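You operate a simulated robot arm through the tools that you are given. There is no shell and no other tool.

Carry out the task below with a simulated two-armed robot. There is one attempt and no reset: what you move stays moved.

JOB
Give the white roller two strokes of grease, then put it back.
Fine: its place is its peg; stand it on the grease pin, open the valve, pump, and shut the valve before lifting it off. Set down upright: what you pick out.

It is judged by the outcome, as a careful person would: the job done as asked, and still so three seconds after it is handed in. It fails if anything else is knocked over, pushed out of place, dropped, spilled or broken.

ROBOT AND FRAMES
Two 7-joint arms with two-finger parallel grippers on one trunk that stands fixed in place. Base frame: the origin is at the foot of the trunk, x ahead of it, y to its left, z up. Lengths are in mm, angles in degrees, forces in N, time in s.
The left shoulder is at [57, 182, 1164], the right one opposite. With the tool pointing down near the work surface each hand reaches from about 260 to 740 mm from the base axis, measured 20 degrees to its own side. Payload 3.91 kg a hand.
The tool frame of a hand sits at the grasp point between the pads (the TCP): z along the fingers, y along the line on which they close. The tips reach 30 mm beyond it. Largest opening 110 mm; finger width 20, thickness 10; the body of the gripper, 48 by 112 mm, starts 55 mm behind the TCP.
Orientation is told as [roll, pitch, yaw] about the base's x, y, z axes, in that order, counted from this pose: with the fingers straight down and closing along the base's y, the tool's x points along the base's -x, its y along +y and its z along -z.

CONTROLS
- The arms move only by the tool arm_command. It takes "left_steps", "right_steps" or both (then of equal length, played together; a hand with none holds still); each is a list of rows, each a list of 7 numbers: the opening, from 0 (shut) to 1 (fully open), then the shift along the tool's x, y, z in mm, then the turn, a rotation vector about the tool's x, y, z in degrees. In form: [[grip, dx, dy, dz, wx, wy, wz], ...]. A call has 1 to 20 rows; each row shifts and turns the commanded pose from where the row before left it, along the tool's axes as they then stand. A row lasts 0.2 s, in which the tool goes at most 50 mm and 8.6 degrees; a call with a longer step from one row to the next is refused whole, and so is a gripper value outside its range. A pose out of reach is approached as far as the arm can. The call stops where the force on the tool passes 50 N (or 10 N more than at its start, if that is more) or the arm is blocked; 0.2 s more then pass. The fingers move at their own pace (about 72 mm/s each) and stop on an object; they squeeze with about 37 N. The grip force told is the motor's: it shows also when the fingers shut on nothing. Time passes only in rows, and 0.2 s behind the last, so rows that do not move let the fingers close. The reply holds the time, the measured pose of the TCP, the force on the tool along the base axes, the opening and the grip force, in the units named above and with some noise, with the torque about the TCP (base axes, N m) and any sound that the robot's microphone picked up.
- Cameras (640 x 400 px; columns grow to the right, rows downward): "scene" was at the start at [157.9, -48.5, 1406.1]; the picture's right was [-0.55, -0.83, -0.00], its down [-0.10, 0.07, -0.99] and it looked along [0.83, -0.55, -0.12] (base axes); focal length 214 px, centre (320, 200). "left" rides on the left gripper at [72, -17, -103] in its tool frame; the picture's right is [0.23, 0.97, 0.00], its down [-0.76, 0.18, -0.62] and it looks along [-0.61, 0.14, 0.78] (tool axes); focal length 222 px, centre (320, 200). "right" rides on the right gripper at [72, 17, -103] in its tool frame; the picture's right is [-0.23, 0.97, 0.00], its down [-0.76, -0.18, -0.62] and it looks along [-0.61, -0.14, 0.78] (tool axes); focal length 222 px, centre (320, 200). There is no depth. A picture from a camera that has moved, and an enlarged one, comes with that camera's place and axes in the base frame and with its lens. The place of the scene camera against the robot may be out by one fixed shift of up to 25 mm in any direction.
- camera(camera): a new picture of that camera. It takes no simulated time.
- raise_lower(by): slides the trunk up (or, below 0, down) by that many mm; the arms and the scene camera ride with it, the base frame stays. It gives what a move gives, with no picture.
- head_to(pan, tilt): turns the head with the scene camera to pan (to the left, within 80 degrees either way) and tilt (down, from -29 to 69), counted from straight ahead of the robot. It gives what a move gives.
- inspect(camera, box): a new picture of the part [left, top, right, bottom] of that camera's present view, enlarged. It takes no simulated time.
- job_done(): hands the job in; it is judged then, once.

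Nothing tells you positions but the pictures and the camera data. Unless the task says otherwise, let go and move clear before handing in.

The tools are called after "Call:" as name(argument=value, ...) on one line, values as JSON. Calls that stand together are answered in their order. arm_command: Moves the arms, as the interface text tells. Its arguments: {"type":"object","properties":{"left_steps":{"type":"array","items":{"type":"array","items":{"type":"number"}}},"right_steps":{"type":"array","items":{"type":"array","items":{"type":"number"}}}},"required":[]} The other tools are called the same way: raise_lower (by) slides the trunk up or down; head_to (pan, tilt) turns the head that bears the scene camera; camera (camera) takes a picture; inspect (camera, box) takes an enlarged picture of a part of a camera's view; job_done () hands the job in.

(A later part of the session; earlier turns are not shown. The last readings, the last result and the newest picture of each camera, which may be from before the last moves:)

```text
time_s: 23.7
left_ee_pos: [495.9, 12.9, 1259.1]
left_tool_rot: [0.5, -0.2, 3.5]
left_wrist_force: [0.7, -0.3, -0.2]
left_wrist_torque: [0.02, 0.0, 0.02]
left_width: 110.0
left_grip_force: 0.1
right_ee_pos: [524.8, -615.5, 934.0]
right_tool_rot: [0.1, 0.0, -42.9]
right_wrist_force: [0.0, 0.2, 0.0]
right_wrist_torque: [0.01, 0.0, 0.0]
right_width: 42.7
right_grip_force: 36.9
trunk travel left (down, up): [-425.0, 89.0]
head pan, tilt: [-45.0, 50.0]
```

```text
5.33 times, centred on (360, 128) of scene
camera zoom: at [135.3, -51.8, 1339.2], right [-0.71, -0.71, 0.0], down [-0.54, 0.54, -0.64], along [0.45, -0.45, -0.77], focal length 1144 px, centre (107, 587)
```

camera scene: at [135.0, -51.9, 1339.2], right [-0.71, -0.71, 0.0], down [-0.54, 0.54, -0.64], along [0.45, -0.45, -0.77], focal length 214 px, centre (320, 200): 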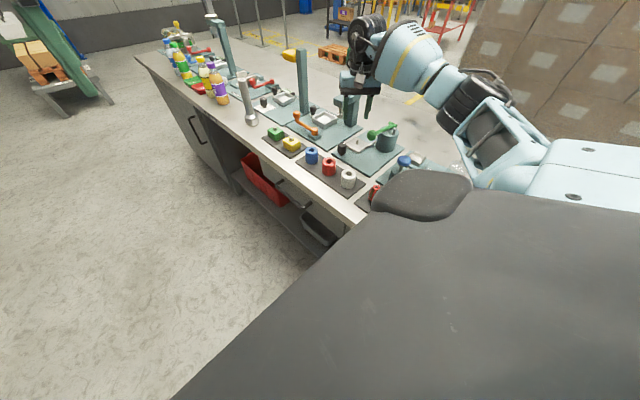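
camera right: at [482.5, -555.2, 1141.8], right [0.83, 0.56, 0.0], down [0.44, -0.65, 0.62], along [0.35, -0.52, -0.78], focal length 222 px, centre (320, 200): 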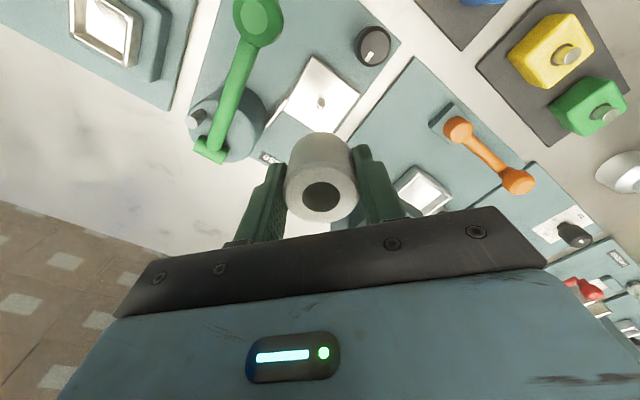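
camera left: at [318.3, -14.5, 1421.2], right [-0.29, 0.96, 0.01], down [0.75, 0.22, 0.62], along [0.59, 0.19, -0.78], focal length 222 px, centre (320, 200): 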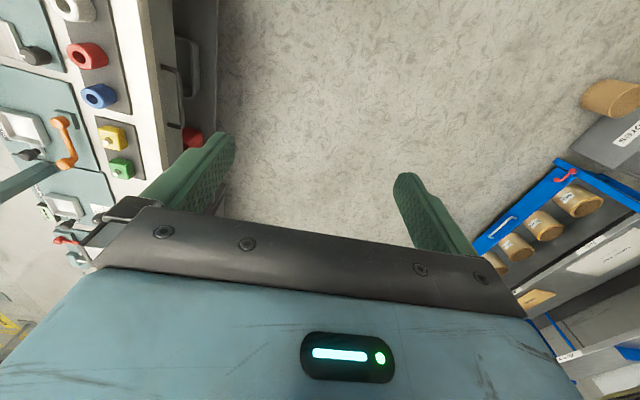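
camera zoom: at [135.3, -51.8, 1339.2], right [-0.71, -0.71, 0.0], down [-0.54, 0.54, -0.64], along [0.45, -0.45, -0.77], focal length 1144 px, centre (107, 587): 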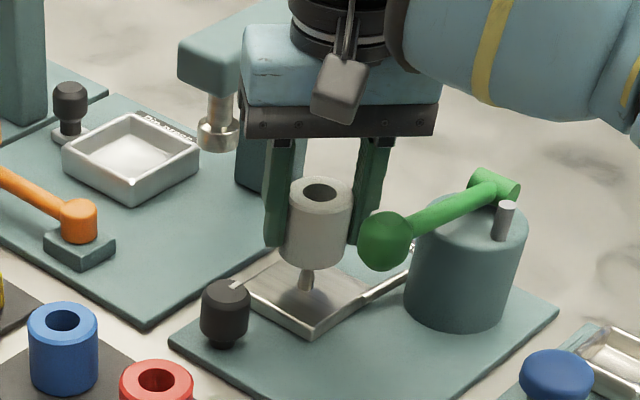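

The roller is directly over the pin. Lowering slowly onto it.

Call:
arm_command(right_steps=[[0.2, 0, 0, 8, 0, 0, 0], [0.2, 0, 0, 8, 0, 0, 0], [0.2, 0, 0, 7, 0, 0, 0], [0.2, 0, 0, 4, 0, 0, 0], [0.2, 0, 0, 2, 0, 0, 0], [0.2, 0, 0, 0, 0, 0, 0]])

Call:
inspect(camera="scene", box=[310, 90, 410, 165])

```text
time_s: 25.1
left_ee_pos: [493.7, 14.2, 1260.3]
left_tool_rot: [0.4, -0.3, 3.6]
left_wrist_force: [-0.3, 0.0, 0.4]
left_wrist_torque: [-0.03, 0.02, -0.01]
left_width: 110.2
left_grip_force: 0.2
right_ee_pos: [524.6, -614.7, 909.2]
right_tool_rot: [0.2, -0.1, -42.9]
right_wrist_force: [0.3, -4.0, 22.7]
right_wrist_torque: [-0.12, 0.31, 0.08]
right_width: 42.7
right_grip_force: 37.3
trunk travel left (down, up): [-425.0, 89.0]
head pan, tilt: [-45.0, 50.0]
```

```text
5.33 times, centred on (360, 128) of scene
camera zoom: at [133.7, -50.4, 1339.7], right [-0.71, -0.71, 0.0], down [-0.54, 0.54, -0.64], along [0.46, -0.46, -0.77], focal length 1144 px, centre (107, 587)
```

zoom: 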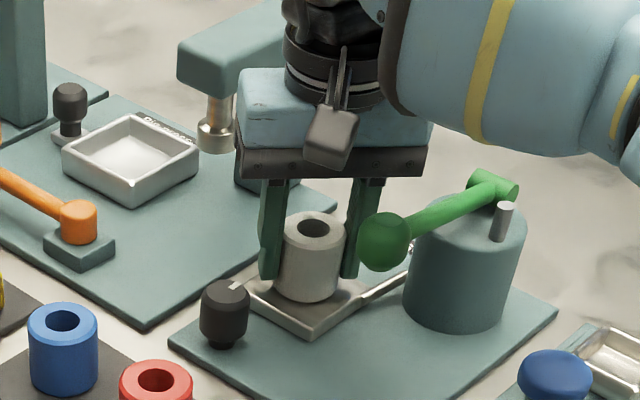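

Contact force of about 23 N appeared at TCP z 909. I'll check closely whether the roller is seated flat on the plate.

Call:
inspect(camera="scene", box=[345, 122, 385, 152])

Call:
inspect(camera="right", box=[240, 90, 400, 220])

```text
13.33 times, centred on (365, 137) of scene
camera zoom: at [133.7, -50.4, 1339.7], right [-0.71, -0.71, 0.0], down [-0.54, 0.54, -0.64], along [0.46, -0.46, -0.77], focal length 2860 px, centre (-280, 1040)
```

zoom: 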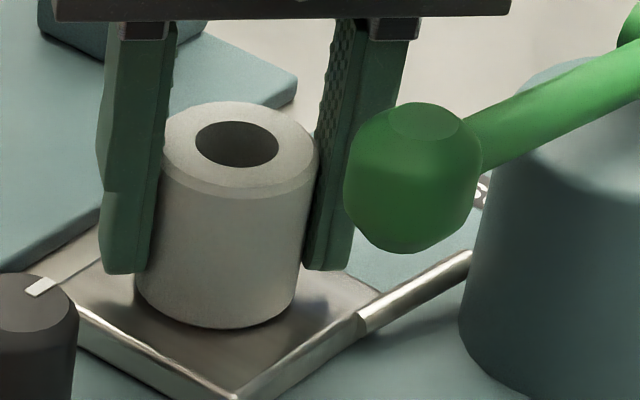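

```text
3.08 times, centred on (320, 155) of right
camera zoom: at [481.1, -552.7, 1011.6], right [0.83, 0.56, 0.0], down [0.43, -0.65, 0.63], along [0.35, -0.52, -0.78], focal length 684 px, centre (320, 338)
```

zoom: 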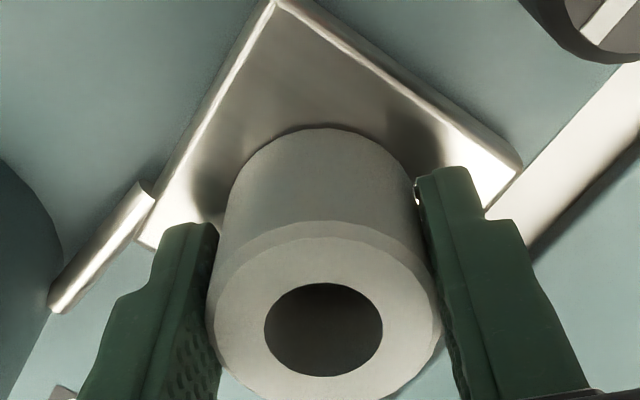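

The roller appears seated flat on the plate over the pin. Easing the pressure, releasing and rising clear.

Call:
arm_command(right_steps=[[0.2, 0, 0, -3, 0, 0, 0], [0.6, 0, 0, 0, 0, 0, 0], [0.6, 0, 0, 0, 0, 0, 0], [0.6, 0, 0, 0, 0, 0, 0], [0.6, 0, 0, -15, 0, 0, 0], [0.6, 0, 0, -30, 0, 0, 0], [0.6, 0, 0, -40, 0, 0, 0], [0.6, 0, 0, -30, 0, 0, 0], [0.6, 0, 0, 0, 0, 0, 0]])

Call:
inspect(camera="scene", box=[320, 100, 400, 160])

Call:
camera(camera="right")

```text
time_s: 27.1
left_ee_pos: [495.2, 12.8, 1260.2]
left_tool_rot: [0.5, -0.2, 3.7]
left_wrist_force: [0.5, -0.2, 0.5]
left_wrist_torque: [-0.02, -0.02, 0.0]
left_width: 110.2
left_grip_force: 0.1
right_ee_pos: [524.6, -615.7, 1023.2]
right_tool_rot: [0.1, 0.0, -42.9]
right_wrist_force: [-0.3, 0.0, -0.3]
right_wrist_torque: [-0.01, -0.03, -0.03]
right_width: 65.9
right_grip_force: 0.0
trunk travel left (down, up): [-425.0, 89.0]
head pan, tilt: [-45.0, 50.0]
```

```text
6.67 times, centred on (360, 130) of scene
camera zoom: at [135.4, -52.1, 1339.1], right [-0.71, -0.71, 0.0], down [-0.54, 0.54, -0.64], along [0.45, -0.45, -0.77], focal length 1430 px, centre (53, 667)
```

zoom: 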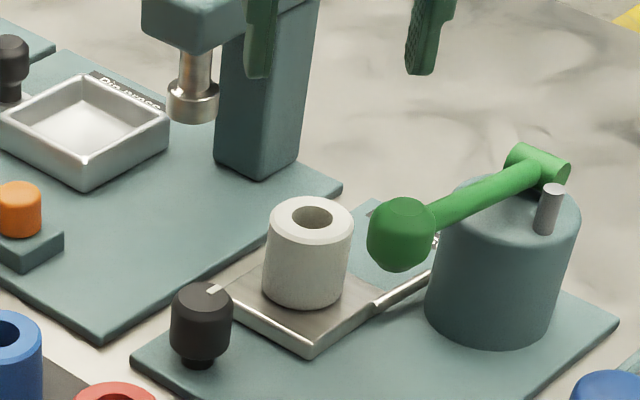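

```text
taken
camera right: at [482.3, -553.5, 1126.2], right [0.83, 0.56, 0.0], down [0.44, -0.65, 0.62], along [0.35, -0.52, -0.78], focal length 222 px, centre (320, 200)
```

right: 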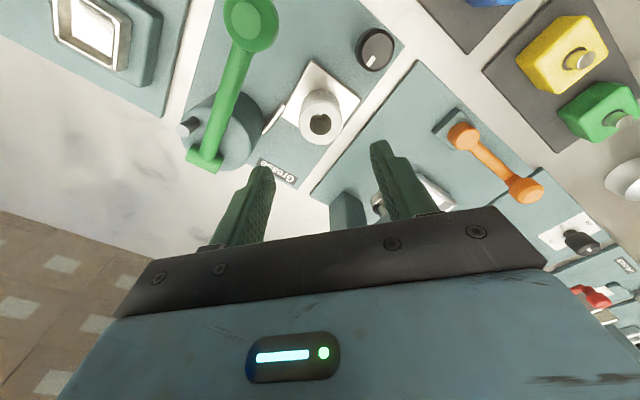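

Roller stands upright on the pin. Now to the valve knob at about (534.5, -542, top ~883): I'll position above it with yaw ≈ -75 to leave room for a counter-clockwise twist.

Call:
arm_command(right_steps=[[0.55, 21.5, 30.3, 0, 0, 0, 0], [0.55, 21.5, 30.3, 0, 0, 0, 0], [0.55, 0, 0, 15, 0, 0, 8], [0.55, 0, 0, 15, 0, 0, 8], [0.55, 0, 0, 15, 0, 0, 8], [0.55, 0, 0, 15, 0, 0, 8], [0.55, 0, 0, 0, 0, 0, 0]])

Call:
camera(camera="right")

Call:
inspect(camera="right", box=[240, 60, 400, 220])

```text
time_s: 28.7
left_ee_pos: [494.3, 13.7, 1260.3]
left_tool_rot: [0.5, -0.2, 3.6]
left_wrist_force: [0.7, -0.2, 0.0]
left_wrist_torque: [0.01, 0.03, -0.03]
left_width: 109.9
left_grip_force: 0.1
right_ee_pos: [533.7, -541.2, 963.0]
right_tool_rot: [0.0, 0.1, -75.0]
right_wrist_force: [0.7, -0.1, 0.5]
right_wrist_torque: [-0.01, 0.03, 0.0]
right_width: 60.7
right_grip_force: 0.0
trunk travel left (down, up): [-425.0, 89.0]
head pan, tilt: [-45.0, 50.0]
```

```text
taken
camera right: at [530.8, -466.9, 1066.0], right [1.0, 0.03, 0.0], down [0.03, -0.78, 0.62], along [0.02, -0.62, -0.78], focal length 222 px, centre (320, 200)
```

right: 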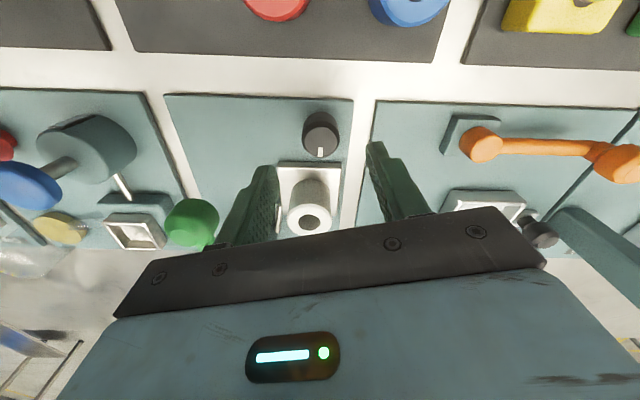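

```text
2.50 times, centred on (320, 140) of right
camera zoom: at [530.8, -466.9, 1066.0], right [1.0, 0.03, 0.0], down [0.03, -0.78, 0.62], along [0.02, -0.62, -0.78], focal length 555 px, centre (320, 350)
```

zoom: 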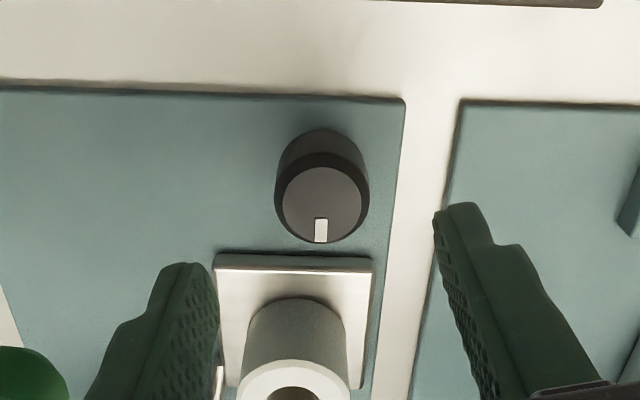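

The knob is aligned under the gripper axis (pointer toward -y). Descending around it and gripping gently.

Call:
arm_command(right_steps=[[0.55, 0, 0, 25, 0, 0, 0], [0.55, 0, 0, 25, 0, 0, 0], [0.55, 0, 0, 17, 0, 0, 0], [0.55, 0, 0, 0, 0, 0, 0]])

Call:
inspect(camera="right", box=[240, 90, 400, 220])

```text
time_s: 29.7
left_ee_pos: [495.7, 12.8, 1260.1]
left_tool_rot: [0.5, -0.2, 3.5]
left_wrist_force: [0.6, -0.8, 0.2]
left_wrist_torque: [0.02, -0.02, 0.03]
left_width: 110.0
left_grip_force: 0.1
right_ee_pos: [534.2, -541.3, 896.0]
right_tool_rot: [0.0, 0.1, -74.8]
right_wrist_force: [-0.6, 0.3, 0.2]
right_wrist_torque: [0.0, 0.03, 0.01]
right_width: 60.5
right_grip_force: 0.2
trunk travel left (down, up): [-425.0, 89.0]
head pan, tilt: [-45.0, 50.0]
```

```text
3.08 times, centred on (320, 155) of right
camera zoom: at [530.6, -466.8, 999.3], right [1.0, 0.03, 0.0], down [0.03, -0.78, 0.62], along [0.02, -0.62, -0.78], focal length 684 px, centre (320, 338)
```

zoom: 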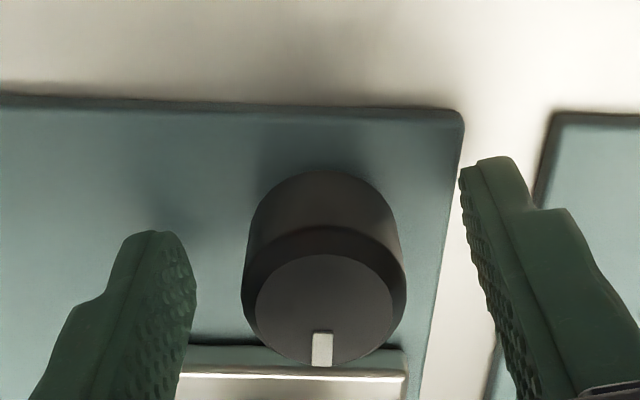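

Well aligned. Closing on the knob.

Call:
arm_command(right_steps=[[0.2, 0, 0, 0, 0, 0, 0], [0.15, 0, 0, 0, 0, 0, 0], [0.15, 0, 0, 0, 0, 0, 0], [0.15, 0, 0, 0, 0, 0, 0]])

```text
time_s: 30.7
left_ee_pos: [495.3, 11.8, 1258.6]
left_tool_rot: [0.5, -0.2, 3.7]
left_wrist_force: [0.2, -1.0, 0.2]
left_wrist_torque: [-0.01, -0.04, -0.01]
left_width: 110.0
left_grip_force: 0.1
right_ee_pos: [534.5, -541.4, 896.3]
right_tool_rot: [0.0, 0.1, -74.8]
right_wrist_force: [4.3, 0.6, -2.1]
right_wrist_torque: [-0.06, -0.24, -0.03]
right_width: 31.3
right_grip_force: 45.1
trunk travel left (down, up): [-425.0, 89.0]
head pan, tilt: [-45.0, 50.0]
```

Gripped the knob (31 mm). Twisting counter-clockwise a little and watching the torque.

Call:
arm_command(right_steps=[[0.15, 0, 0, 0, 0, 0, -4], [0.15, 0, 0, 0, 0, 0, -4], [0.15, 0, 0, 0, 0, 0, -4], [0.15, 0, 0, 0, 0, 0, 0]])

Call:
inspect(camera="right", box=[240, 90, 400, 220])

```text
time_s: 31.7
left_ee_pos: [496.3, 13.4, 1258.9]
left_tool_rot: [0.5, -0.2, 3.6]
left_wrist_force: [0.4, -0.3, 0.1]
left_wrist_torque: [-0.03, -0.03, 0.0]
left_width: 110.2
left_grip_force: 0.1
right_ee_pos: [534.3, -540.6, 896.6]
right_tool_rot: [0.0, 0.0, -63.0]
right_wrist_force: [2.7, 0.8, -0.2]
right_wrist_torque: [-0.11, -0.1, -0.42]
right_width: 31.0
right_grip_force: 45.0
trunk travel left (down, up): [-425.0, 89.0]
head pan, tilt: [-45.0, 50.0]
```

```text
3.08 times, centred on (320, 155) of right
camera zoom: at [515.6, -469.0, 999.3], right [0.97, 0.24, 0.0], down [0.19, -0.76, 0.62], along [0.15, -0.6, -0.78], focal length 684 px, centre (320, 338)
```

zoom: 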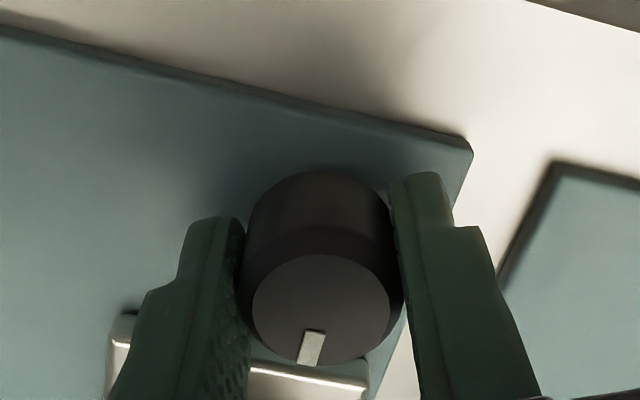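

The pointer stayed still while the fingers slipped, so that direction is at its stop. Trying clockwise.

Call:
arm_command(right_steps=[[0.15, 0, 0, 0, 0, 0, 4], [0.15, 0, 0, 0, 0, 0, 4], [0.15, 0, 0, 0, 0, 0, 4], [0.15, 0, 0, 0, 0, 0, 4], [0.15, 0, 0, 0, 0, 0, 0]])

Call:
inspect(camera="right", box=[240, 90, 400, 220])

```text
time_s: 32.9
left_ee_pos: [494.9, 12.5, 1259.7]
left_tool_rot: [0.4, -0.2, 3.6]
left_wrist_force: [-0.9, -0.4, 0.5]
left_wrist_torque: [-0.02, 0.01, 0.02]
left_width: 109.9
left_grip_force: 0.0
right_ee_pos: [533.3, -541.0, 895.9]
right_tool_rot: [-0.1, 0.0, -79.0]
right_wrist_force: [3.1, 1.9, -3.5]
right_wrist_torque: [-0.22, -0.12, -0.01]
right_width: 31.5
right_grip_force: 45.4
trunk travel left (down, up): [-425.0, 89.0]
head pan, tilt: [-45.0, 50.0]
```

```text
3.08 times, centred on (320, 155) of right
camera zoom: at [536.6, -466.8, 999.3], right [1.0, -0.04, 0.0], down [-0.03, -0.78, 0.62], along [-0.02, -0.62, -0.78], focal length 684 px, centre (320, 338)
```

zoom: 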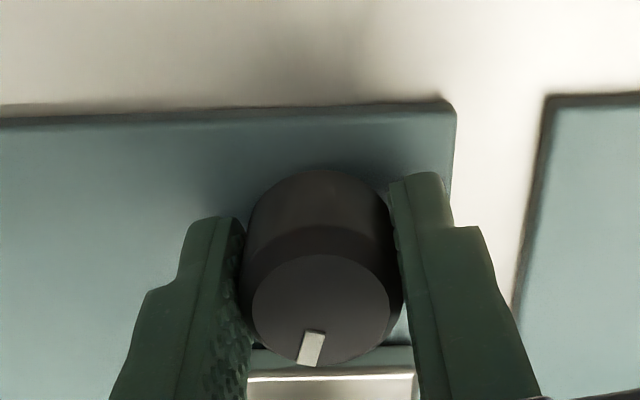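

The knob now turns clockwise with the hand. Continuing clockwise.

Call:
arm_command(right_steps=[[0.15, 0, 0, 0, 0, 0, 6], [0.15, 0, 0, 0, 0, 0, 6], [0.15, 0, 0, 0, 0, 0, 6], [0.15, 0, 0, 0, 0, 0, 6], [0.15, 0, 0, 0, 0, 0, 0]])

Call:
inspect(camera="right", box=[240, 90, 400, 220])

```text
time_s: 34.1
left_ee_pos: [494.4, 13.2, 1260.4]
left_tool_rot: [0.5, -0.1, 3.7]
left_wrist_force: [0.5, -0.1, -0.2]
left_wrist_torque: [-0.02, 0.03, 0.0]
left_width: 109.8
left_grip_force: 0.1
right_ee_pos: [535.9, -540.9, 896.9]
right_tool_rot: [0.0, 0.1, -103.0]
right_wrist_force: [5.0, 0.9, -2.3]
right_wrist_torque: [0.49, -0.21, -0.03]
right_width: 31.3
right_grip_force: 44.9
trunk travel left (down, up): [-425.0, 89.0]
head pan, tilt: [-45.0, 50.0]
```

```text
3.08 times, centred on (320, 155) of right
camera zoom: at [566.8, -474.4, 999.3], right [0.9, -0.44, 0.0], down [-0.34, -0.7, 0.62], along [-0.27, -0.56, -0.78], focal length 684 px, centre (320, 338)
```

zoom: 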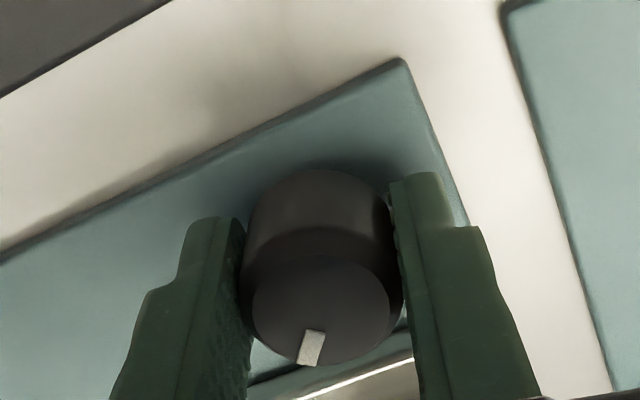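

Turned about 40°. Continuing.

Call:
arm_command(right_steps=[[0.15, 0, 0, 0, 0, 0, 6], [0.15, 0, 0, 0, 0, 0, 6], [0.15, 0, 0, 0, 0, 0, 6], [0.15, 0, 0, 0, 0, 0, 6], [0.15, 0, 0, 0, 0, 0, 0]])

Call:
inspect(camera="right", box=[240, 90, 400, 220])

```text
time_s: 35.3
left_ee_pos: [495.5, 13.7, 1259.2]
left_tool_rot: [0.6, -0.1, 3.6]
left_wrist_force: [0.1, 0.2, 0.2]
left_wrist_torque: [0.0, 0.01, -0.03]
left_width: 109.9
left_grip_force: 0.1
right_ee_pos: [535.3, -541.8, 897.2]
right_tool_rot: [-0.1, 0.1, -126.9]
right_wrist_force: [5.6, 0.0, -3.2]
right_wrist_torque: [0.69, -0.87, 0.0]
right_width: 31.0
right_grip_force: 45.1
trunk travel left (down, up): [-425.0, 89.0]
head pan, tilt: [-45.0, 50.0]
```

```text
3.08 times, centred on (320, 155) of right
camera zoom: at [591.6, -493.6, 999.2], right [0.64, -0.77, 0.0], down [-0.6, -0.5, 0.62], along [-0.48, -0.4, -0.78], focal length 684 px, centre (320, 338)
```

zoom: 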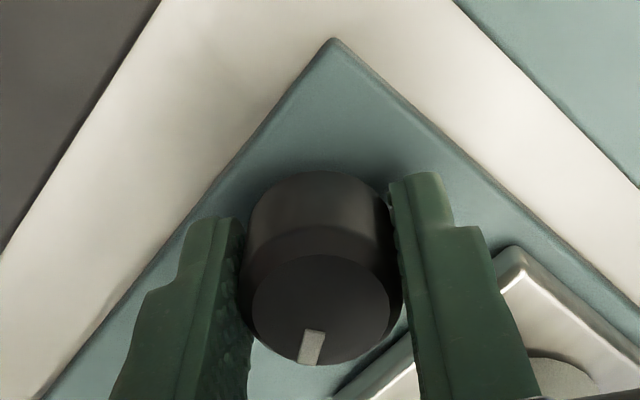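

About 64° turned, still moving freely. Continuing to the stop.

Call:
arm_command(right_steps=[[0.15, 0, 0, 0, 0, 0, 6], [0.15, 0, 0, 0, 0, 0, 6], [0.15, 0, 0, 0, 0, 0, 6], [0.15, 0, 0, 0, 0, 0, 6], [0.15, 0, 0, 0, 0, 0, 6], [0.15, 0, 0, 0, 0, 0, 0]])

Call:
inspect(camera="right", box=[240, 90, 400, 220])

```text
time_s: 36.7
left_ee_pos: [496.6, 12.6, 1259.7]
left_tool_rot: [0.6, -0.1, 3.6]
left_wrist_force: [-0.4, -0.1, -0.3]
left_wrist_torque: [0.05, 0.0, 0.01]
left_width: 110.0
left_grip_force: 0.0
right_ee_pos: [534.9, -542.0, 896.3]
right_tool_rot: [0.0, -0.1, -157.0]
right_wrist_force: [12.3, -6.5, 2.1]
right_wrist_torque: [-0.5, 0.14, 0.65]
right_width: 31.3
right_grip_force: 44.9
trunk travel left (down, up): [-425.0, 89.0]
head pan, tilt: [-45.0, 50.0]
```

```text
3.08 times, centred on (320, 155) of right
camera zoom: at [607.4, -529.1, 999.0], right [0.17, -0.99, 0.0], down [-0.77, -0.13, 0.62], along [-0.62, -0.11, -0.78], focal length 684 px, centre (320, 338)
```

zoom: 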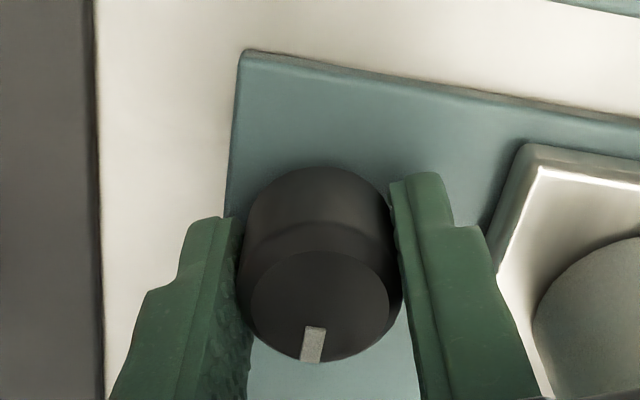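

The knob has turned about 90° and hit its stop (pointer now toward -x, torque rising): the valve is open. Releasing and rising.

Call:
arm_command(right_steps=[[0.15, 0, 0, 0, 0, 0, -2], [0.48, 0, 0, 0, 0, 0, 0], [0.48, 0, 0, 0, 0, 0, 0], [0.48, 0, 0, 0, 0, 0, 0], [0.48, 0, 0, -25, 0, 0, 0], [0.48, 0, 0, -40, 0, 0, 0], [0.48, 0, 0, -40, 0, 0, 0], [0.48, 0, 0, -40, 0, 0, 0], [0.48, 0, 0, 0, 0, 0, 0]])

Call:
inspect(camera="scene", box=[320, 100, 400, 160])

Call:
camera(camera="right")

```text
time_s: 38.7
left_ee_pos: [495.4, 12.7, 1260.0]
left_tool_rot: [0.5, -0.1, 3.6]
left_wrist_force: [0.0, -0.6, 0.9]
left_wrist_torque: [0.0, -0.01, -0.03]
left_width: 109.7
left_grip_force: 0.1
right_ee_pos: [534.0, -541.6, 1042.5]
right_tool_rot: [-0.1, 0.0, -154.8]
right_wrist_force: [-0.6, -0.7, -0.4]
right_wrist_torque: [0.01, 0.0, -0.02]
right_width: 53.0
right_grip_force: 0.1
trunk travel left (down, up): [-425.0, 89.0]
head pan, tilt: [-45.0, 50.0]
```

```text
6.67 times, centred on (360, 130) of scene
camera zoom: at [135.6, -52.3, 1339.0], right [-0.71, -0.71, 0.0], down [-0.54, 0.54, -0.64], along [0.45, -0.45, -0.77], focal length 1430 px, centre (53, 667)
```

zoom: 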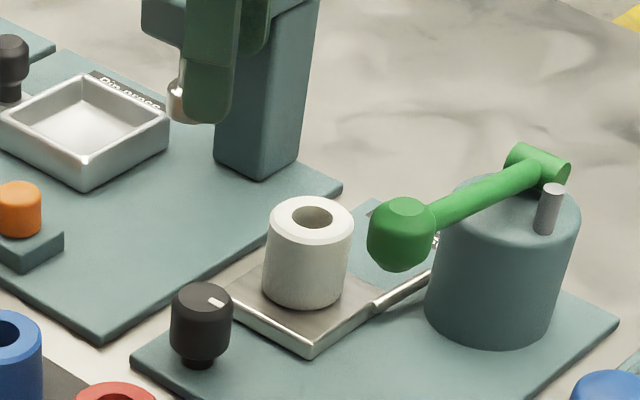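

```text
taken
camera right: at [605.6, -525.9, 1144.7], right [0.21, -0.98, 0.0], down [-0.76, -0.16, 0.62], along [-0.61, -0.13, -0.78], focal length 222 px, centre (320, 200)
```

right: 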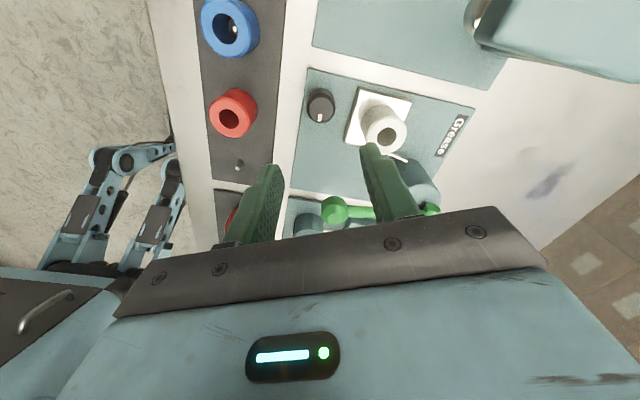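

Valve pointer now reads open, roller undisturbed. Next the pump: I'll go above the lever's ball (≈(447, -578, 952)) with the fingers closing across the lever.

Call:
arm_command(right_steps=[[0.5, 0, 0, 0, 0, 0, -8.1], [0.5, 0, 0, 0, 0, 0, -8.1], [0.5, 0, 0, 0, 0, 0, -8.1], [0.5, 0, 0, 0, 0, 0, -8.1], [0.5, 0, 0, 0, 0, 0, -8.1], [0.5, 0, 0, 0, 0, 0, -8.1], [0.5, 0, 0, 0, 0, 0, -8.1], [0.5, 0, 0, 0, 0, 0, -8.1], [0.5, -12, -29, 0, 0, 0, 0], [0.5, -12, -29, 0, 0, 0, 0], [0.5, -12, -28.5, 0, 0, 0, 0], [0.5, 0, 0, 0, 0, 0, 0]])

Call:
camera(camera="right")

Call:
inspect(camera="right", box=[240, 60, 400, 220])

```text
time_s: 41.3
left_ee_pos: [495.1, 11.2, 1259.0]
left_tool_rot: [0.5, -0.1, 3.6]
left_wrist_force: [0.2, 0.1, -0.7]
left_wrist_torque: [0.0, 0.0, -0.02]
left_width: 110.1
left_grip_force: 0.1
right_ee_pos: [447.1, -578.4, 1042.3]
right_tool_rot: [-0.2, 0.2, -90.1]
right_wrist_force: [1.2, 0.5, -0.6]
right_wrist_torque: [0.01, 0.03, 0.01]
right_width: 55.1
right_grip_force: 0.0
trunk travel left (down, up): [-425.0, 89.0]
head pan, tilt: [-45.0, 50.0]
```

```text
taken
camera right: at [464.2, -504.7, 1144.6], right [0.97, -0.23, 0.0], down [-0.18, -0.76, 0.62], along [-0.14, -0.61, -0.78], focal length 222 px, centre (320, 200)
```

right: 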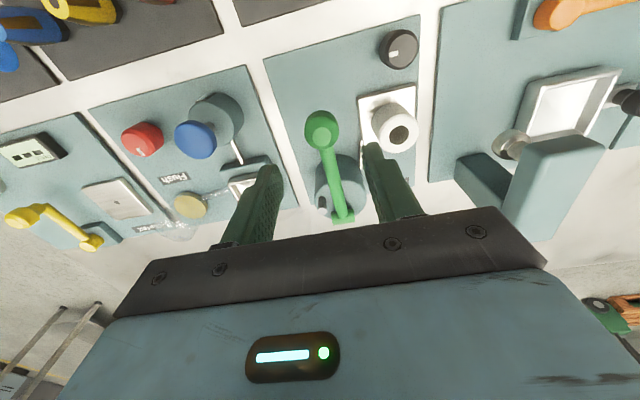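

```text
2.50 times, centred on (320, 140) of right
camera zoom: at [464.2, -504.7, 1144.6], right [0.97, -0.23, 0.0], down [-0.18, -0.76, 0.62], along [-0.14, -0.61, -0.78], focal length 555 px, centre (320, 350)
```

zoom: 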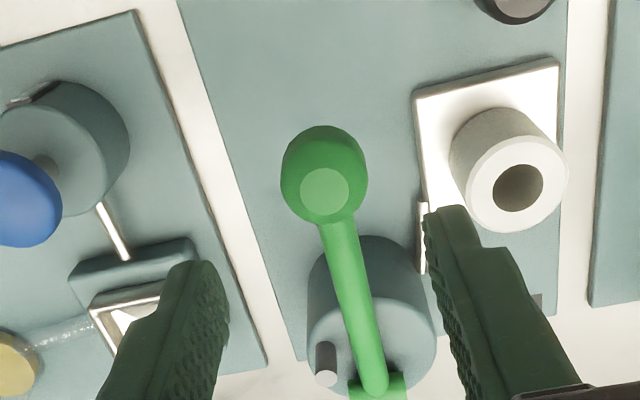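

The ball is centred under the gripper; the lever runs along -y to a hinge near (449, -700, 935). Descending to straddle the ball.

Call:
arm_command(right_steps=[[0.5, 0, 1.2, 30, 0, 0, 0], [0.5, 0, 0, 30, 0, 0, 0], [0.5, 0, 0, 25, 0, 0, 0], [0.5, 0, 0, 0, 0, 0, 0]])

Call:
inspect(camera="right", box=[220, 80, 420, 230])

Call:
inspect(camera="scene", box=[330, 80, 430, 155])

```text
time_s: 42.3
left_ee_pos: [496.0, 12.2, 1259.5]
left_tool_rot: [0.5, -0.2, 3.6]
left_wrist_force: [0.2, 0.8, -0.7]
left_wrist_torque: [-0.03, -0.01, -0.02]
left_width: 109.8
left_grip_force: 0.2
right_ee_pos: [448.2, -575.6, 955.9]
right_tool_rot: [0.1, 0.1, -90.1]
right_wrist_force: [0.2, 0.1, -1.2]
right_wrist_torque: [0.03, -0.01, -0.01]
right_width: 55.1
right_grip_force: 0.0
trunk travel left (down, up): [-425.0, 89.0]
head pan, tilt: [-45.0, 50.0]
```

```text
2.67 times, centred on (320, 155) of right
camera zoom: at [464.6, -503.6, 1059.8], right [0.97, -0.23, 0.0], down [-0.18, -0.76, 0.62], along [-0.14, -0.61, -0.78], focal length 592 px, centre (320, 320)
```

zoom: 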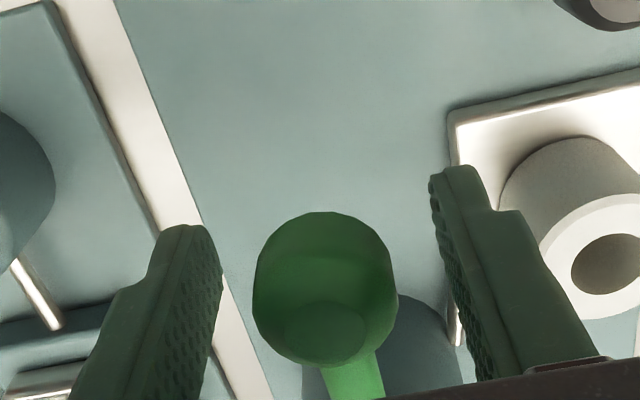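

```text
5.33 times, centred on (380, 118) of scene
camera zoom: at [135.2, -51.7, 1339.2], right [-0.71, -0.71, 0.0], down [-0.54, 0.54, -0.64], along [0.45, -0.45, -0.77], focal length 1144 px, centre (0, 640)
```

zoom: 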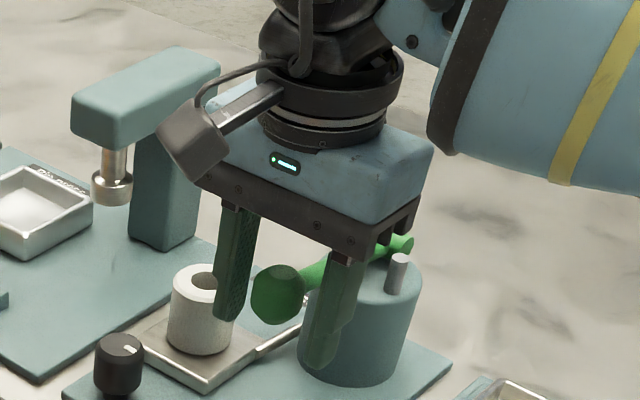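

Ball is right between the fingers. Closing on it.

Call:
arm_command(right_steps=[[0.2, 0, 0, 0, 0, 0, 0], [0.15, 0, 0, 0, 0, 0, 0], [0.15, 0, 0, 0, 0, 0, 0], [0.15, 0, 0, 0, 0, 0, 0]])

```text
time_s: 43.3
left_ee_pos: [495.6, 12.5, 1258.6]
left_tool_rot: [0.4, -0.1, 3.6]
left_wrist_force: [0.4, -0.6, -1.0]
left_wrist_torque: [0.03, 0.02, -0.01]
left_width: 110.2
left_grip_force: 0.0
right_ee_pos: [449.9, -576.4, 956.8]
right_tool_rot: [0.0, 0.1, -90.2]
right_wrist_force: [9.1, -1.5, 0.4]
right_wrist_torque: [-0.09, -0.16, -0.02]
right_width: 29.2
right_grip_force: 45.4
trunk travel left (down, up): [-425.0, 89.0]
head pan, tilt: [-45.0, 50.0]
```

Gripped (29 mm). Pressing the lever down in small steps, watching the force.

Call:
arm_command(right_steps=[[0.15, 0, 0, 5, 0, 0, 0], [0.15, 0, 0, 5, 0, 0, 0], [0.15, 0, 0, 5, 0, 0, 0], [0.15, 0, 0, 5, 0, 0, 0], [0.15, 0, 0, 0, 0, 0, 0]])

Call:
inspect(camera="scene", box=[330, 80, 430, 155])

```text
time_s: 44.5
left_ee_pos: [495.1, 14.9, 1258.3]
left_tool_rot: [0.4, -0.2, 3.5]
left_wrist_force: [0.3, 0.3, -0.2]
left_wrist_torque: [-0.01, -0.02, -0.02]
left_width: 110.0
left_grip_force: 0.1
right_ee_pos: [449.5, -576.0, 937.7]
right_tool_rot: [0.1, 0.1, -90.1]
right_wrist_force: [11.4, 3.6, 12.0]
right_wrist_torque: [-1.17, -0.09, 0.03]
right_width: 29.2
right_grip_force: 44.7
trunk travel left (down, up): [-425.0, 89.0]
head pan, tilt: [-45.0, 50.0]
```

```text
5.33 times, centred on (380, 118) of scene
camera zoom: at [136.0, -50.2, 1339.2], right [-0.71, -0.71, 0.0], down [-0.54, 0.54, -0.64], along [0.45, -0.46, -0.77], focal length 1144 px, centre (0, 640)
```

zoom: 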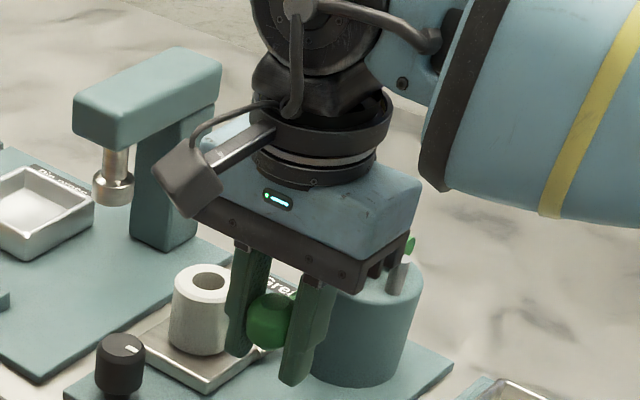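

The lever follows with about 12 N resistance. Continuing down toward its stop.

Call:
arm_command(right_steps=[[0.15, 0, 0, 5, 0, 0, 0], [0.15, -0.5, 0, 5, 0, 0, 0], [0.15, -0.5, 0, 5, 0, 0, 0], [0.15, -0.5, 0, 5, 0, 0, 0], [0.15, 0, 0, 0, 0, 0, 0]])

Call:
inspect(camera="scene", box=[330, 80, 430, 155])

Call:
inspect(camera="right", box=[220, 80, 420, 230])

```text
time_s: 45.7
left_ee_pos: [495.8, 13.6, 1259.5]
left_tool_rot: [0.4, 0.0, 3.6]
left_wrist_force: [-0.4, -0.5, -0.4]
left_wrist_torque: [-0.01, 0.0, -0.04]
left_width: 109.9
left_grip_force: 0.0
right_ee_pos: [449.9, -578.4, 917.3]
right_tool_rot: [0.1, 0.0, -90.2]
right_wrist_force: [16.0, -1.4, 14.6]
right_wrist_torque: [-1.21, -0.04, -0.08]
right_width: 29.3
right_grip_force: 44.5
trunk travel left (down, up): [-425.0, 89.0]
head pan, tilt: [-45.0, 50.0]
```

```text
5.33 times, centred on (380, 118) of scene
camera zoom: at [136.2, -50.7, 1339.1], right [-0.71, -0.71, 0.0], down [-0.54, 0.54, -0.64], along [0.45, -0.46, -0.77], focal length 1144 px, centre (0, 640)
```

zoom: 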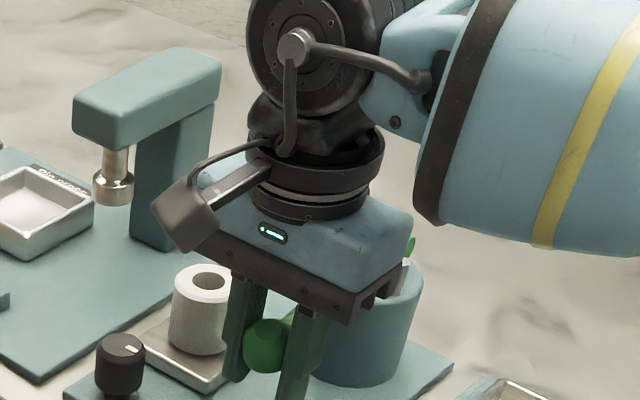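

```text
2.67 times, centred on (320, 155) of right
camera zoom: at [465.8, -505.5, 1020.0], right [0.97, -0.23, 0.0], down [-0.18, -0.76, 0.62], along [-0.14, -0.61, -0.78], focal length 592 px, centre (320, 320)
```

zoom: 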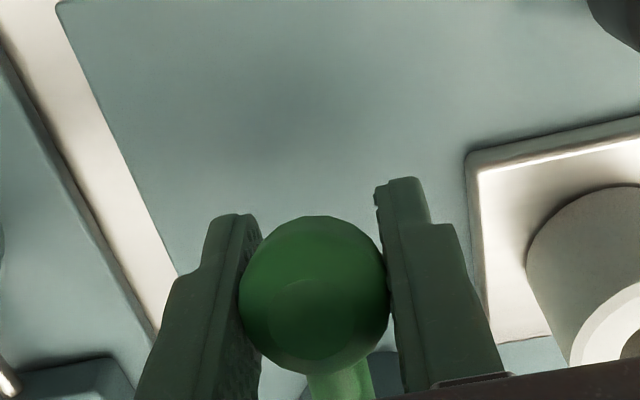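

Still moving with steady resistance. I'll continue, correcting 1 mm sideways to relieve the lateral load.

Call:
arm_command(right_steps=[[0.15, -0.5, 1, 4, 0, 0, 0], [0.15, -0.5, 0, 4, 0, 0, 0], [0.15, -0.5, 0, 4, 0, 0, 0], [0.15, 0, 0, 0, 0, 0, 0]])

```text
time_s: 46.7
left_ee_pos: [494.3, 13.6, 1261.0]
left_tool_rot: [0.4, -0.3, 3.6]
left_wrist_force: [0.0, 0.3, 0.7]
left_wrist_torque: [-0.01, 0.04, 0.0]
left_width: 110.0
left_grip_force: 0.0
right_ee_pos: [449.8, -580.0, 908.2]
right_tool_rot: [0.3, -0.1, -90.2]
right_wrist_force: [6.7, -8.4, 31.0]
right_wrist_torque: [-0.37, 0.01, -0.03]
right_width: 28.9
right_grip_force: 44.9
trunk travel left (down, up): [-425.0, 89.0]
head pan, tilt: [-45.0, 50.0]
```

Force is rising to 31 N at z≈908: near the lower stop. One small extra press to confirm, then check.

Call:
arm_command(right_steps=[[0.15, 0, 0, 2, 0, 0, 0], [0.15, 0, 0, 0, 0, 0, 0]])

Call:
inspect(camera="scene", box=[330, 80, 430, 155])

```text
time_s: 47.3
left_ee_pos: [492.6, 15.0, 1260.2]
left_tool_rot: [0.5, -0.3, 3.7]
left_wrist_force: [0.3, 0.1, 0.3]
left_wrist_torque: [0.03, 0.01, -0.02]
left_width: 110.2
left_grip_force: 0.1
right_ee_pos: [449.8, -580.1, 907.0]
right_tool_rot: [0.5, 0.1, -90.1]
right_wrist_force: [2.4, -9.4, 33.6]
right_wrist_torque: [0.08, -0.03, -0.01]
right_width: 29.1
right_grip_force: 45.1
trunk travel left (down, up): [-425.0, 89.0]
head pan, tilt: [-45.0, 50.0]
```

```text
5.33 times, centred on (380, 118) of scene
camera zoom: at [133.3, -50.1, 1339.5], right [-0.71, -0.71, 0.0], down [-0.54, 0.54, -0.64], along [0.46, -0.46, -0.76], focal length 1144 px, centre (0, 640)
```

zoom: 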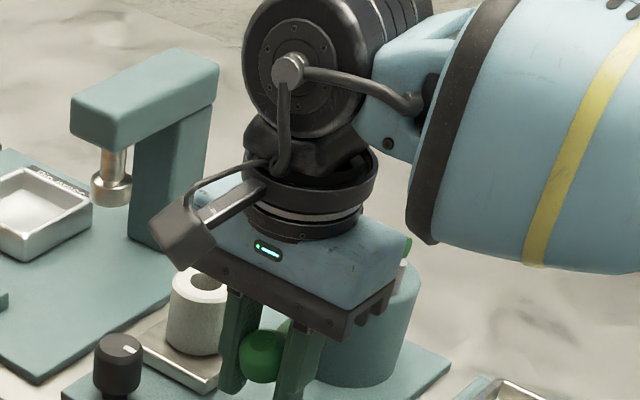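

I'll check the ball in the fingers to see whether it has slipped or is truly at its stop.

Call:
inspect(camera="right", box=[220, 80, 420, 230])

Call:
camera(camera="scene")

```text
2.67 times, centred on (320, 155) of right
camera zoom: at [465.3, -506.6, 1009.6], right [0.97, -0.23, 0.01], down [-0.18, -0.76, 0.62], along [-0.14, -0.61, -0.78], focal length 592 px, centre (320, 320)
```

zoom: 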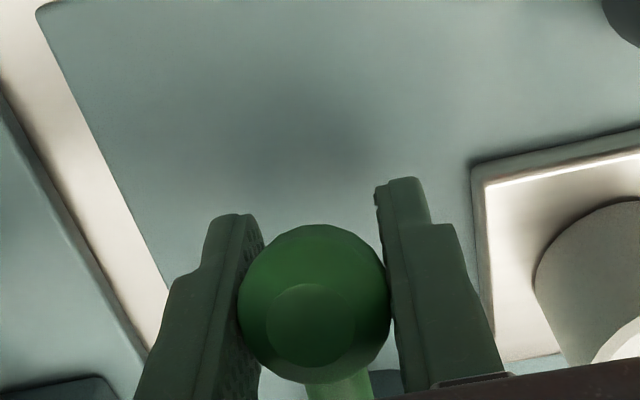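

```text
taken
camera scene: at [133.3, -50.1, 1339.5], right [-0.71, -0.71, 0.0], down [-0.54, 0.54, -0.64], along [0.46, -0.46, -0.76], focal length 214 px, centre (320, 200)
```

scene: 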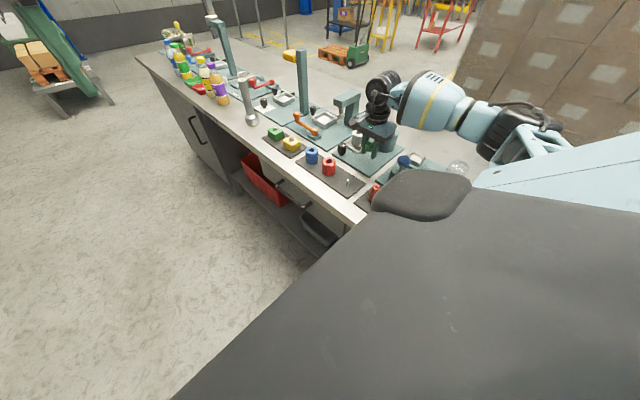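

The ball has met its lower stop (fingers slipped ~2 mm on it). Now raising the lever back to its top position.

Call:
arm_command(right_steps=[[0.15, 0, 0, -6, 0, 0, 0], [0.15, 0.5, 0, -6, 0, 0, 0], [0.15, 0.5, 0, -8, 0, 0, 0], [0.15, 0.5, 0, -8, 0, 0, 0], [0.15, 0.5, 0, -8, 0, 0, 0], [0.15, 0.5, 0, -8, 0, 0, 0], [0.15, 0, 0, -4, 0, 0, 0], [0.15, 0, 0, 0, 0, 0, 0]])

Call:
inspect(camera="right", box=[220, 80, 420, 230])

```text
time_s: 49.1
left_ee_pos: [494.8, 11.7, 1261.2]
left_tool_rot: [0.5, -0.3, 3.6]
left_wrist_force: [0.5, -0.3, -1.0]
left_wrist_torque: [0.04, 0.01, -0.02]
left_width: 109.9
left_grip_force: 0.1
right_ee_pos: [449.0, -578.9, 951.5]
right_tool_rot: [0.0, 0.1, -90.2]
right_wrist_force: [-3.0, 4.4, -8.9]
right_wrist_torque: [1.21, 0.13, 0.04]
right_width: 29.2
right_grip_force: 44.6
trunk travel left (down, up): [-425.0, 89.0]
head pan, tilt: [-45.0, 50.0]
```

```text
2.67 times, centred on (320, 155) of right
camera zoom: at [466.1, -505.3, 1053.6], right [0.97, -0.23, 0.0], down [-0.18, -0.76, 0.62], along [-0.14, -0.6, -0.78], focal length 592 px, centre (320, 320)
```

zoom: 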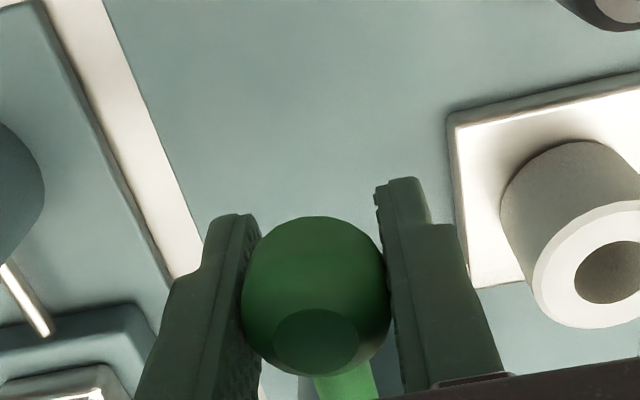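

The resistance is friction-like both ways, so I should bring the lever fully back to its top. A few mm more upward.

Call:
arm_command(right_steps=[[0.15, 0, 0, -3, 0, 0, 0], [0.15, 0, 0, -2, 0, 0, 0], [0.15, 0, 0, 0, 0, 0, 0]])

Call:
inspect(camera="right", box=[220, 80, 420, 230])

```text
time_s: 49.9
left_ee_pos: [497.0, 11.8, 1258.6]
left_tool_rot: [0.5, -0.1, 3.6]
left_wrist_force: [-0.2, -0.3, 1.2]
left_wrist_torque: [0.02, 0.0, 0.0]
left_width: 110.0
left_grip_force: 0.1
right_ee_pos: [450.8, -578.7, 953.0]
right_tool_rot: [-0.4, 0.2, -90.1]
right_wrist_force: [-7.5, 5.8, -25.9]
right_wrist_torque: [0.42, 0.01, -0.1]
right_width: 28.9
right_grip_force: 44.8
trunk travel left (down, up): [-425.0, 89.0]
head pan, tilt: [-45.0, 50.0]
```

```text
2.67 times, centred on (320, 155) of right
camera zoom: at [466.5, -505.7, 1055.8], right [0.97, -0.23, -0.01], down [-0.17, -0.76, 0.62], along [-0.15, -0.6, -0.78], focal length 592 px, centre (320, 320)
```

zoom: 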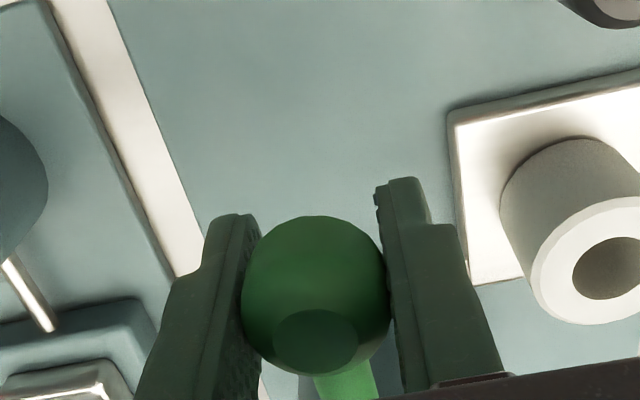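

Upper stop reached: one full stroke done. Second stroke down now.

Call:
arm_command(right_steps=[[0.15, 0, 0, 5, 0, 0, 0], [0.15, 0, 0, 7, 0, 0, 0], [0.15, 0, 0, 7, 0, 0, 0], [0.15, -0.5, 0, 7, 0, 0, 0], [0.15, -0.5, 0, 7, 0, 0, 0], [0.15, -0.5, 0, 7, 0, 0, 0], [0.15, -0.5, 0, 7, 0, 0, 0], [0.15, -0.5, 0, 5, 0, 0, 0], [0.15, 0, 0, 0, 0, 0, 0]])

Call:
inspect(camera="right", box=[220, 80, 420, 230])

```text
time_s: 51.9
left_ee_pos: [495.9, 13.7, 1260.3]
left_tool_rot: [0.5, -0.3, 3.6]
left_wrist_force: [0.1, -0.1, 0.3]
left_wrist_torque: [-0.01, 0.0, -0.02]
left_width: 109.8
left_grip_force: 0.0
right_ee_pos: [450.1, -581.1, 904.7]
right_tool_rot: [0.0, 0.0, -90.1]
right_wrist_force: [4.8, -9.4, 15.9]
right_wrist_torque: [-1.01, -0.02, 0.02]
right_width: 29.2
right_grip_force: 45.2
trunk travel left (down, up): [-425.0, 89.0]
head pan, tilt: [-45.0, 50.0]
```

```text
2.67 times, centred on (320, 155) of right
camera zoom: at [465.8, -508.1, 1007.0], right [0.97, -0.23, 0.0], down [-0.18, -0.76, 0.62], along [-0.14, -0.61, -0.78], focal length 592 px, centre (320, 320)
```

zoom: 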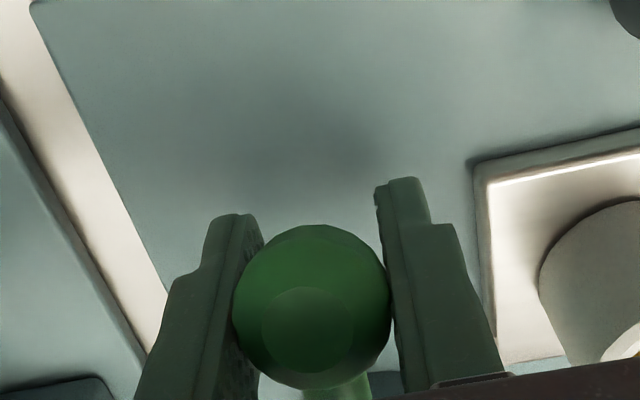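

Near the lower stop; pressing slightly further to confirm.

Call:
arm_command(right_steps=[[0.15, 0, 0, 2, 0, 0, 0], [0.15, 0, 0, 2, 0, 0, 0], [0.15, 0, 0, 0, 0, 0, 0]])

Call:
inspect(camera="right", box=[220, 80, 420, 230])

```text
time_s: 52.7
left_ee_pos: [492.7, 13.3, 1260.6]
left_tool_rot: [0.4, -0.3, 3.6]
left_wrist_force: [-0.4, -0.3, 0.0]
left_wrist_torque: [0.02, 0.04, 0.03]
left_width: 110.1
left_grip_force: 0.1
right_ee_pos: [450.3, -580.3, 903.9]
right_tool_rot: [0.4, 0.0, -90.2]
right_wrist_force: [5.1, -14.2, 33.3]
right_wrist_torque: [0.17, -0.02, -0.06]
right_width: 29.5
right_grip_force: 44.9
trunk travel left (down, up): [-425.0, 89.0]
head pan, tilt: [-45.0, 50.0]
```

```text
2.67 times, centred on (320, 155) of right
camera zoom: at [465.4, -508.1, 1006.0], right [0.97, -0.23, 0.01], down [-0.19, -0.76, 0.62], along [-0.14, -0.61, -0.78], focal length 592 px, centre (320, 320)
```

zoom: 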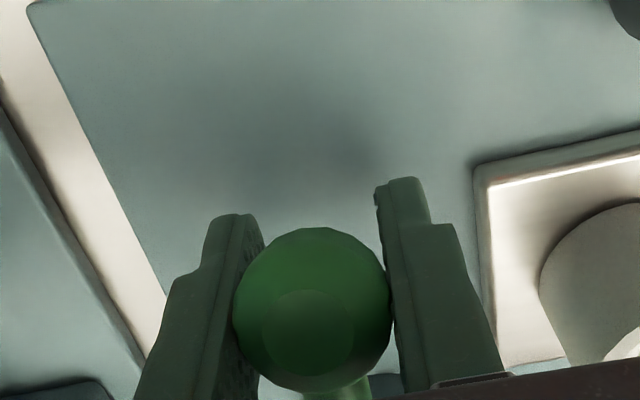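

Lower stop confirmed (33 N). Raising the lever back to its top.

Call:
arm_command(right_steps=[[0.15, 0, 0, -6, 0, 0, 0], [0.15, 0.5, 0, -7, 0, 0, 0], [0.15, 0.5, 0, -8, 0, 0, 0], [0.15, 0.5, 0, -8, 0, 0, 0], [0.15, 0.5, 0, -8, 0, 0, 0], [0.15, 0.5, 0, -8, 0, 0, 0], [0.15, 0, 0, -4, 0, 0, 0], [0.15, 0, 0, -2, 0, 0, 0], [0.15, 0, 0, 0, 0, 0, 0]])

```text
time_s: 54.7
left_ee_pos: [496.9, 11.7, 1259.1]
left_tool_rot: [0.5, -0.1, 3.7]
left_wrist_force: [-0.8, -0.8, -0.2]
left_wrist_torque: [0.01, 0.03, -0.02]
left_width: 109.9
left_grip_force: 0.1
right_ee_pos: [449.0, -578.0, 947.4]
right_tool_rot: [-0.3, 0.2, -90.2]
right_wrist_force: [-3.1, 2.4, -19.2]
right_wrist_torque: [0.73, 0.0, -0.05]
right_width: 29.1
right_grip_force: 45.5
trunk travel left (down, up): [-425.0, 89.0]
head pan, tilt: [-45.0, 50.0]
```

Call:
arm_command(right_steps=[[0.15, 0, 0, -2, 0, 0, 0], [0.15, 0, 0, 0, 0, 0, 0]])

Call:
inspect(camera="right", box=[220, 80, 420, 230])

```text
time_s: 55.3
left_ee_pos: [496.5, 11.2, 1259.4]
left_tool_rot: [0.5, -0.1, 3.5]
left_wrist_force: [-0.3, 0.3, 0.6]
left_wrist_torque: [-0.01, 0.0, 0.0]
left_width: 109.9
left_grip_force: 0.1
right_ee_pos: [448.2, -578.6, 948.2]
right_tool_rot: [-0.6, 0.2, -90.1]
right_wrist_force: [-8.4, 5.9, -32.7]
right_wrist_torque: [0.3, -0.07, 0.0]
right_width: 29.1
right_grip_force: 45.4
trunk travel left (down, up): [-425.0, 89.0]
head pan, tilt: [-45.0, 50.0]
```

```text
2.67 times, centred on (320, 155) of right
camera zoom: at [466.7, -506.1, 1051.6], right [0.97, -0.23, -0.01], down [-0.17, -0.76, 0.62], along [-0.15, -0.6, -0.78], focal length 592 px, centre (320, 320)
```

zoom: 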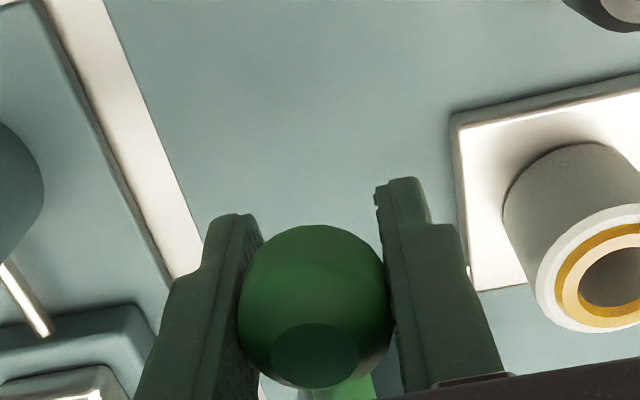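

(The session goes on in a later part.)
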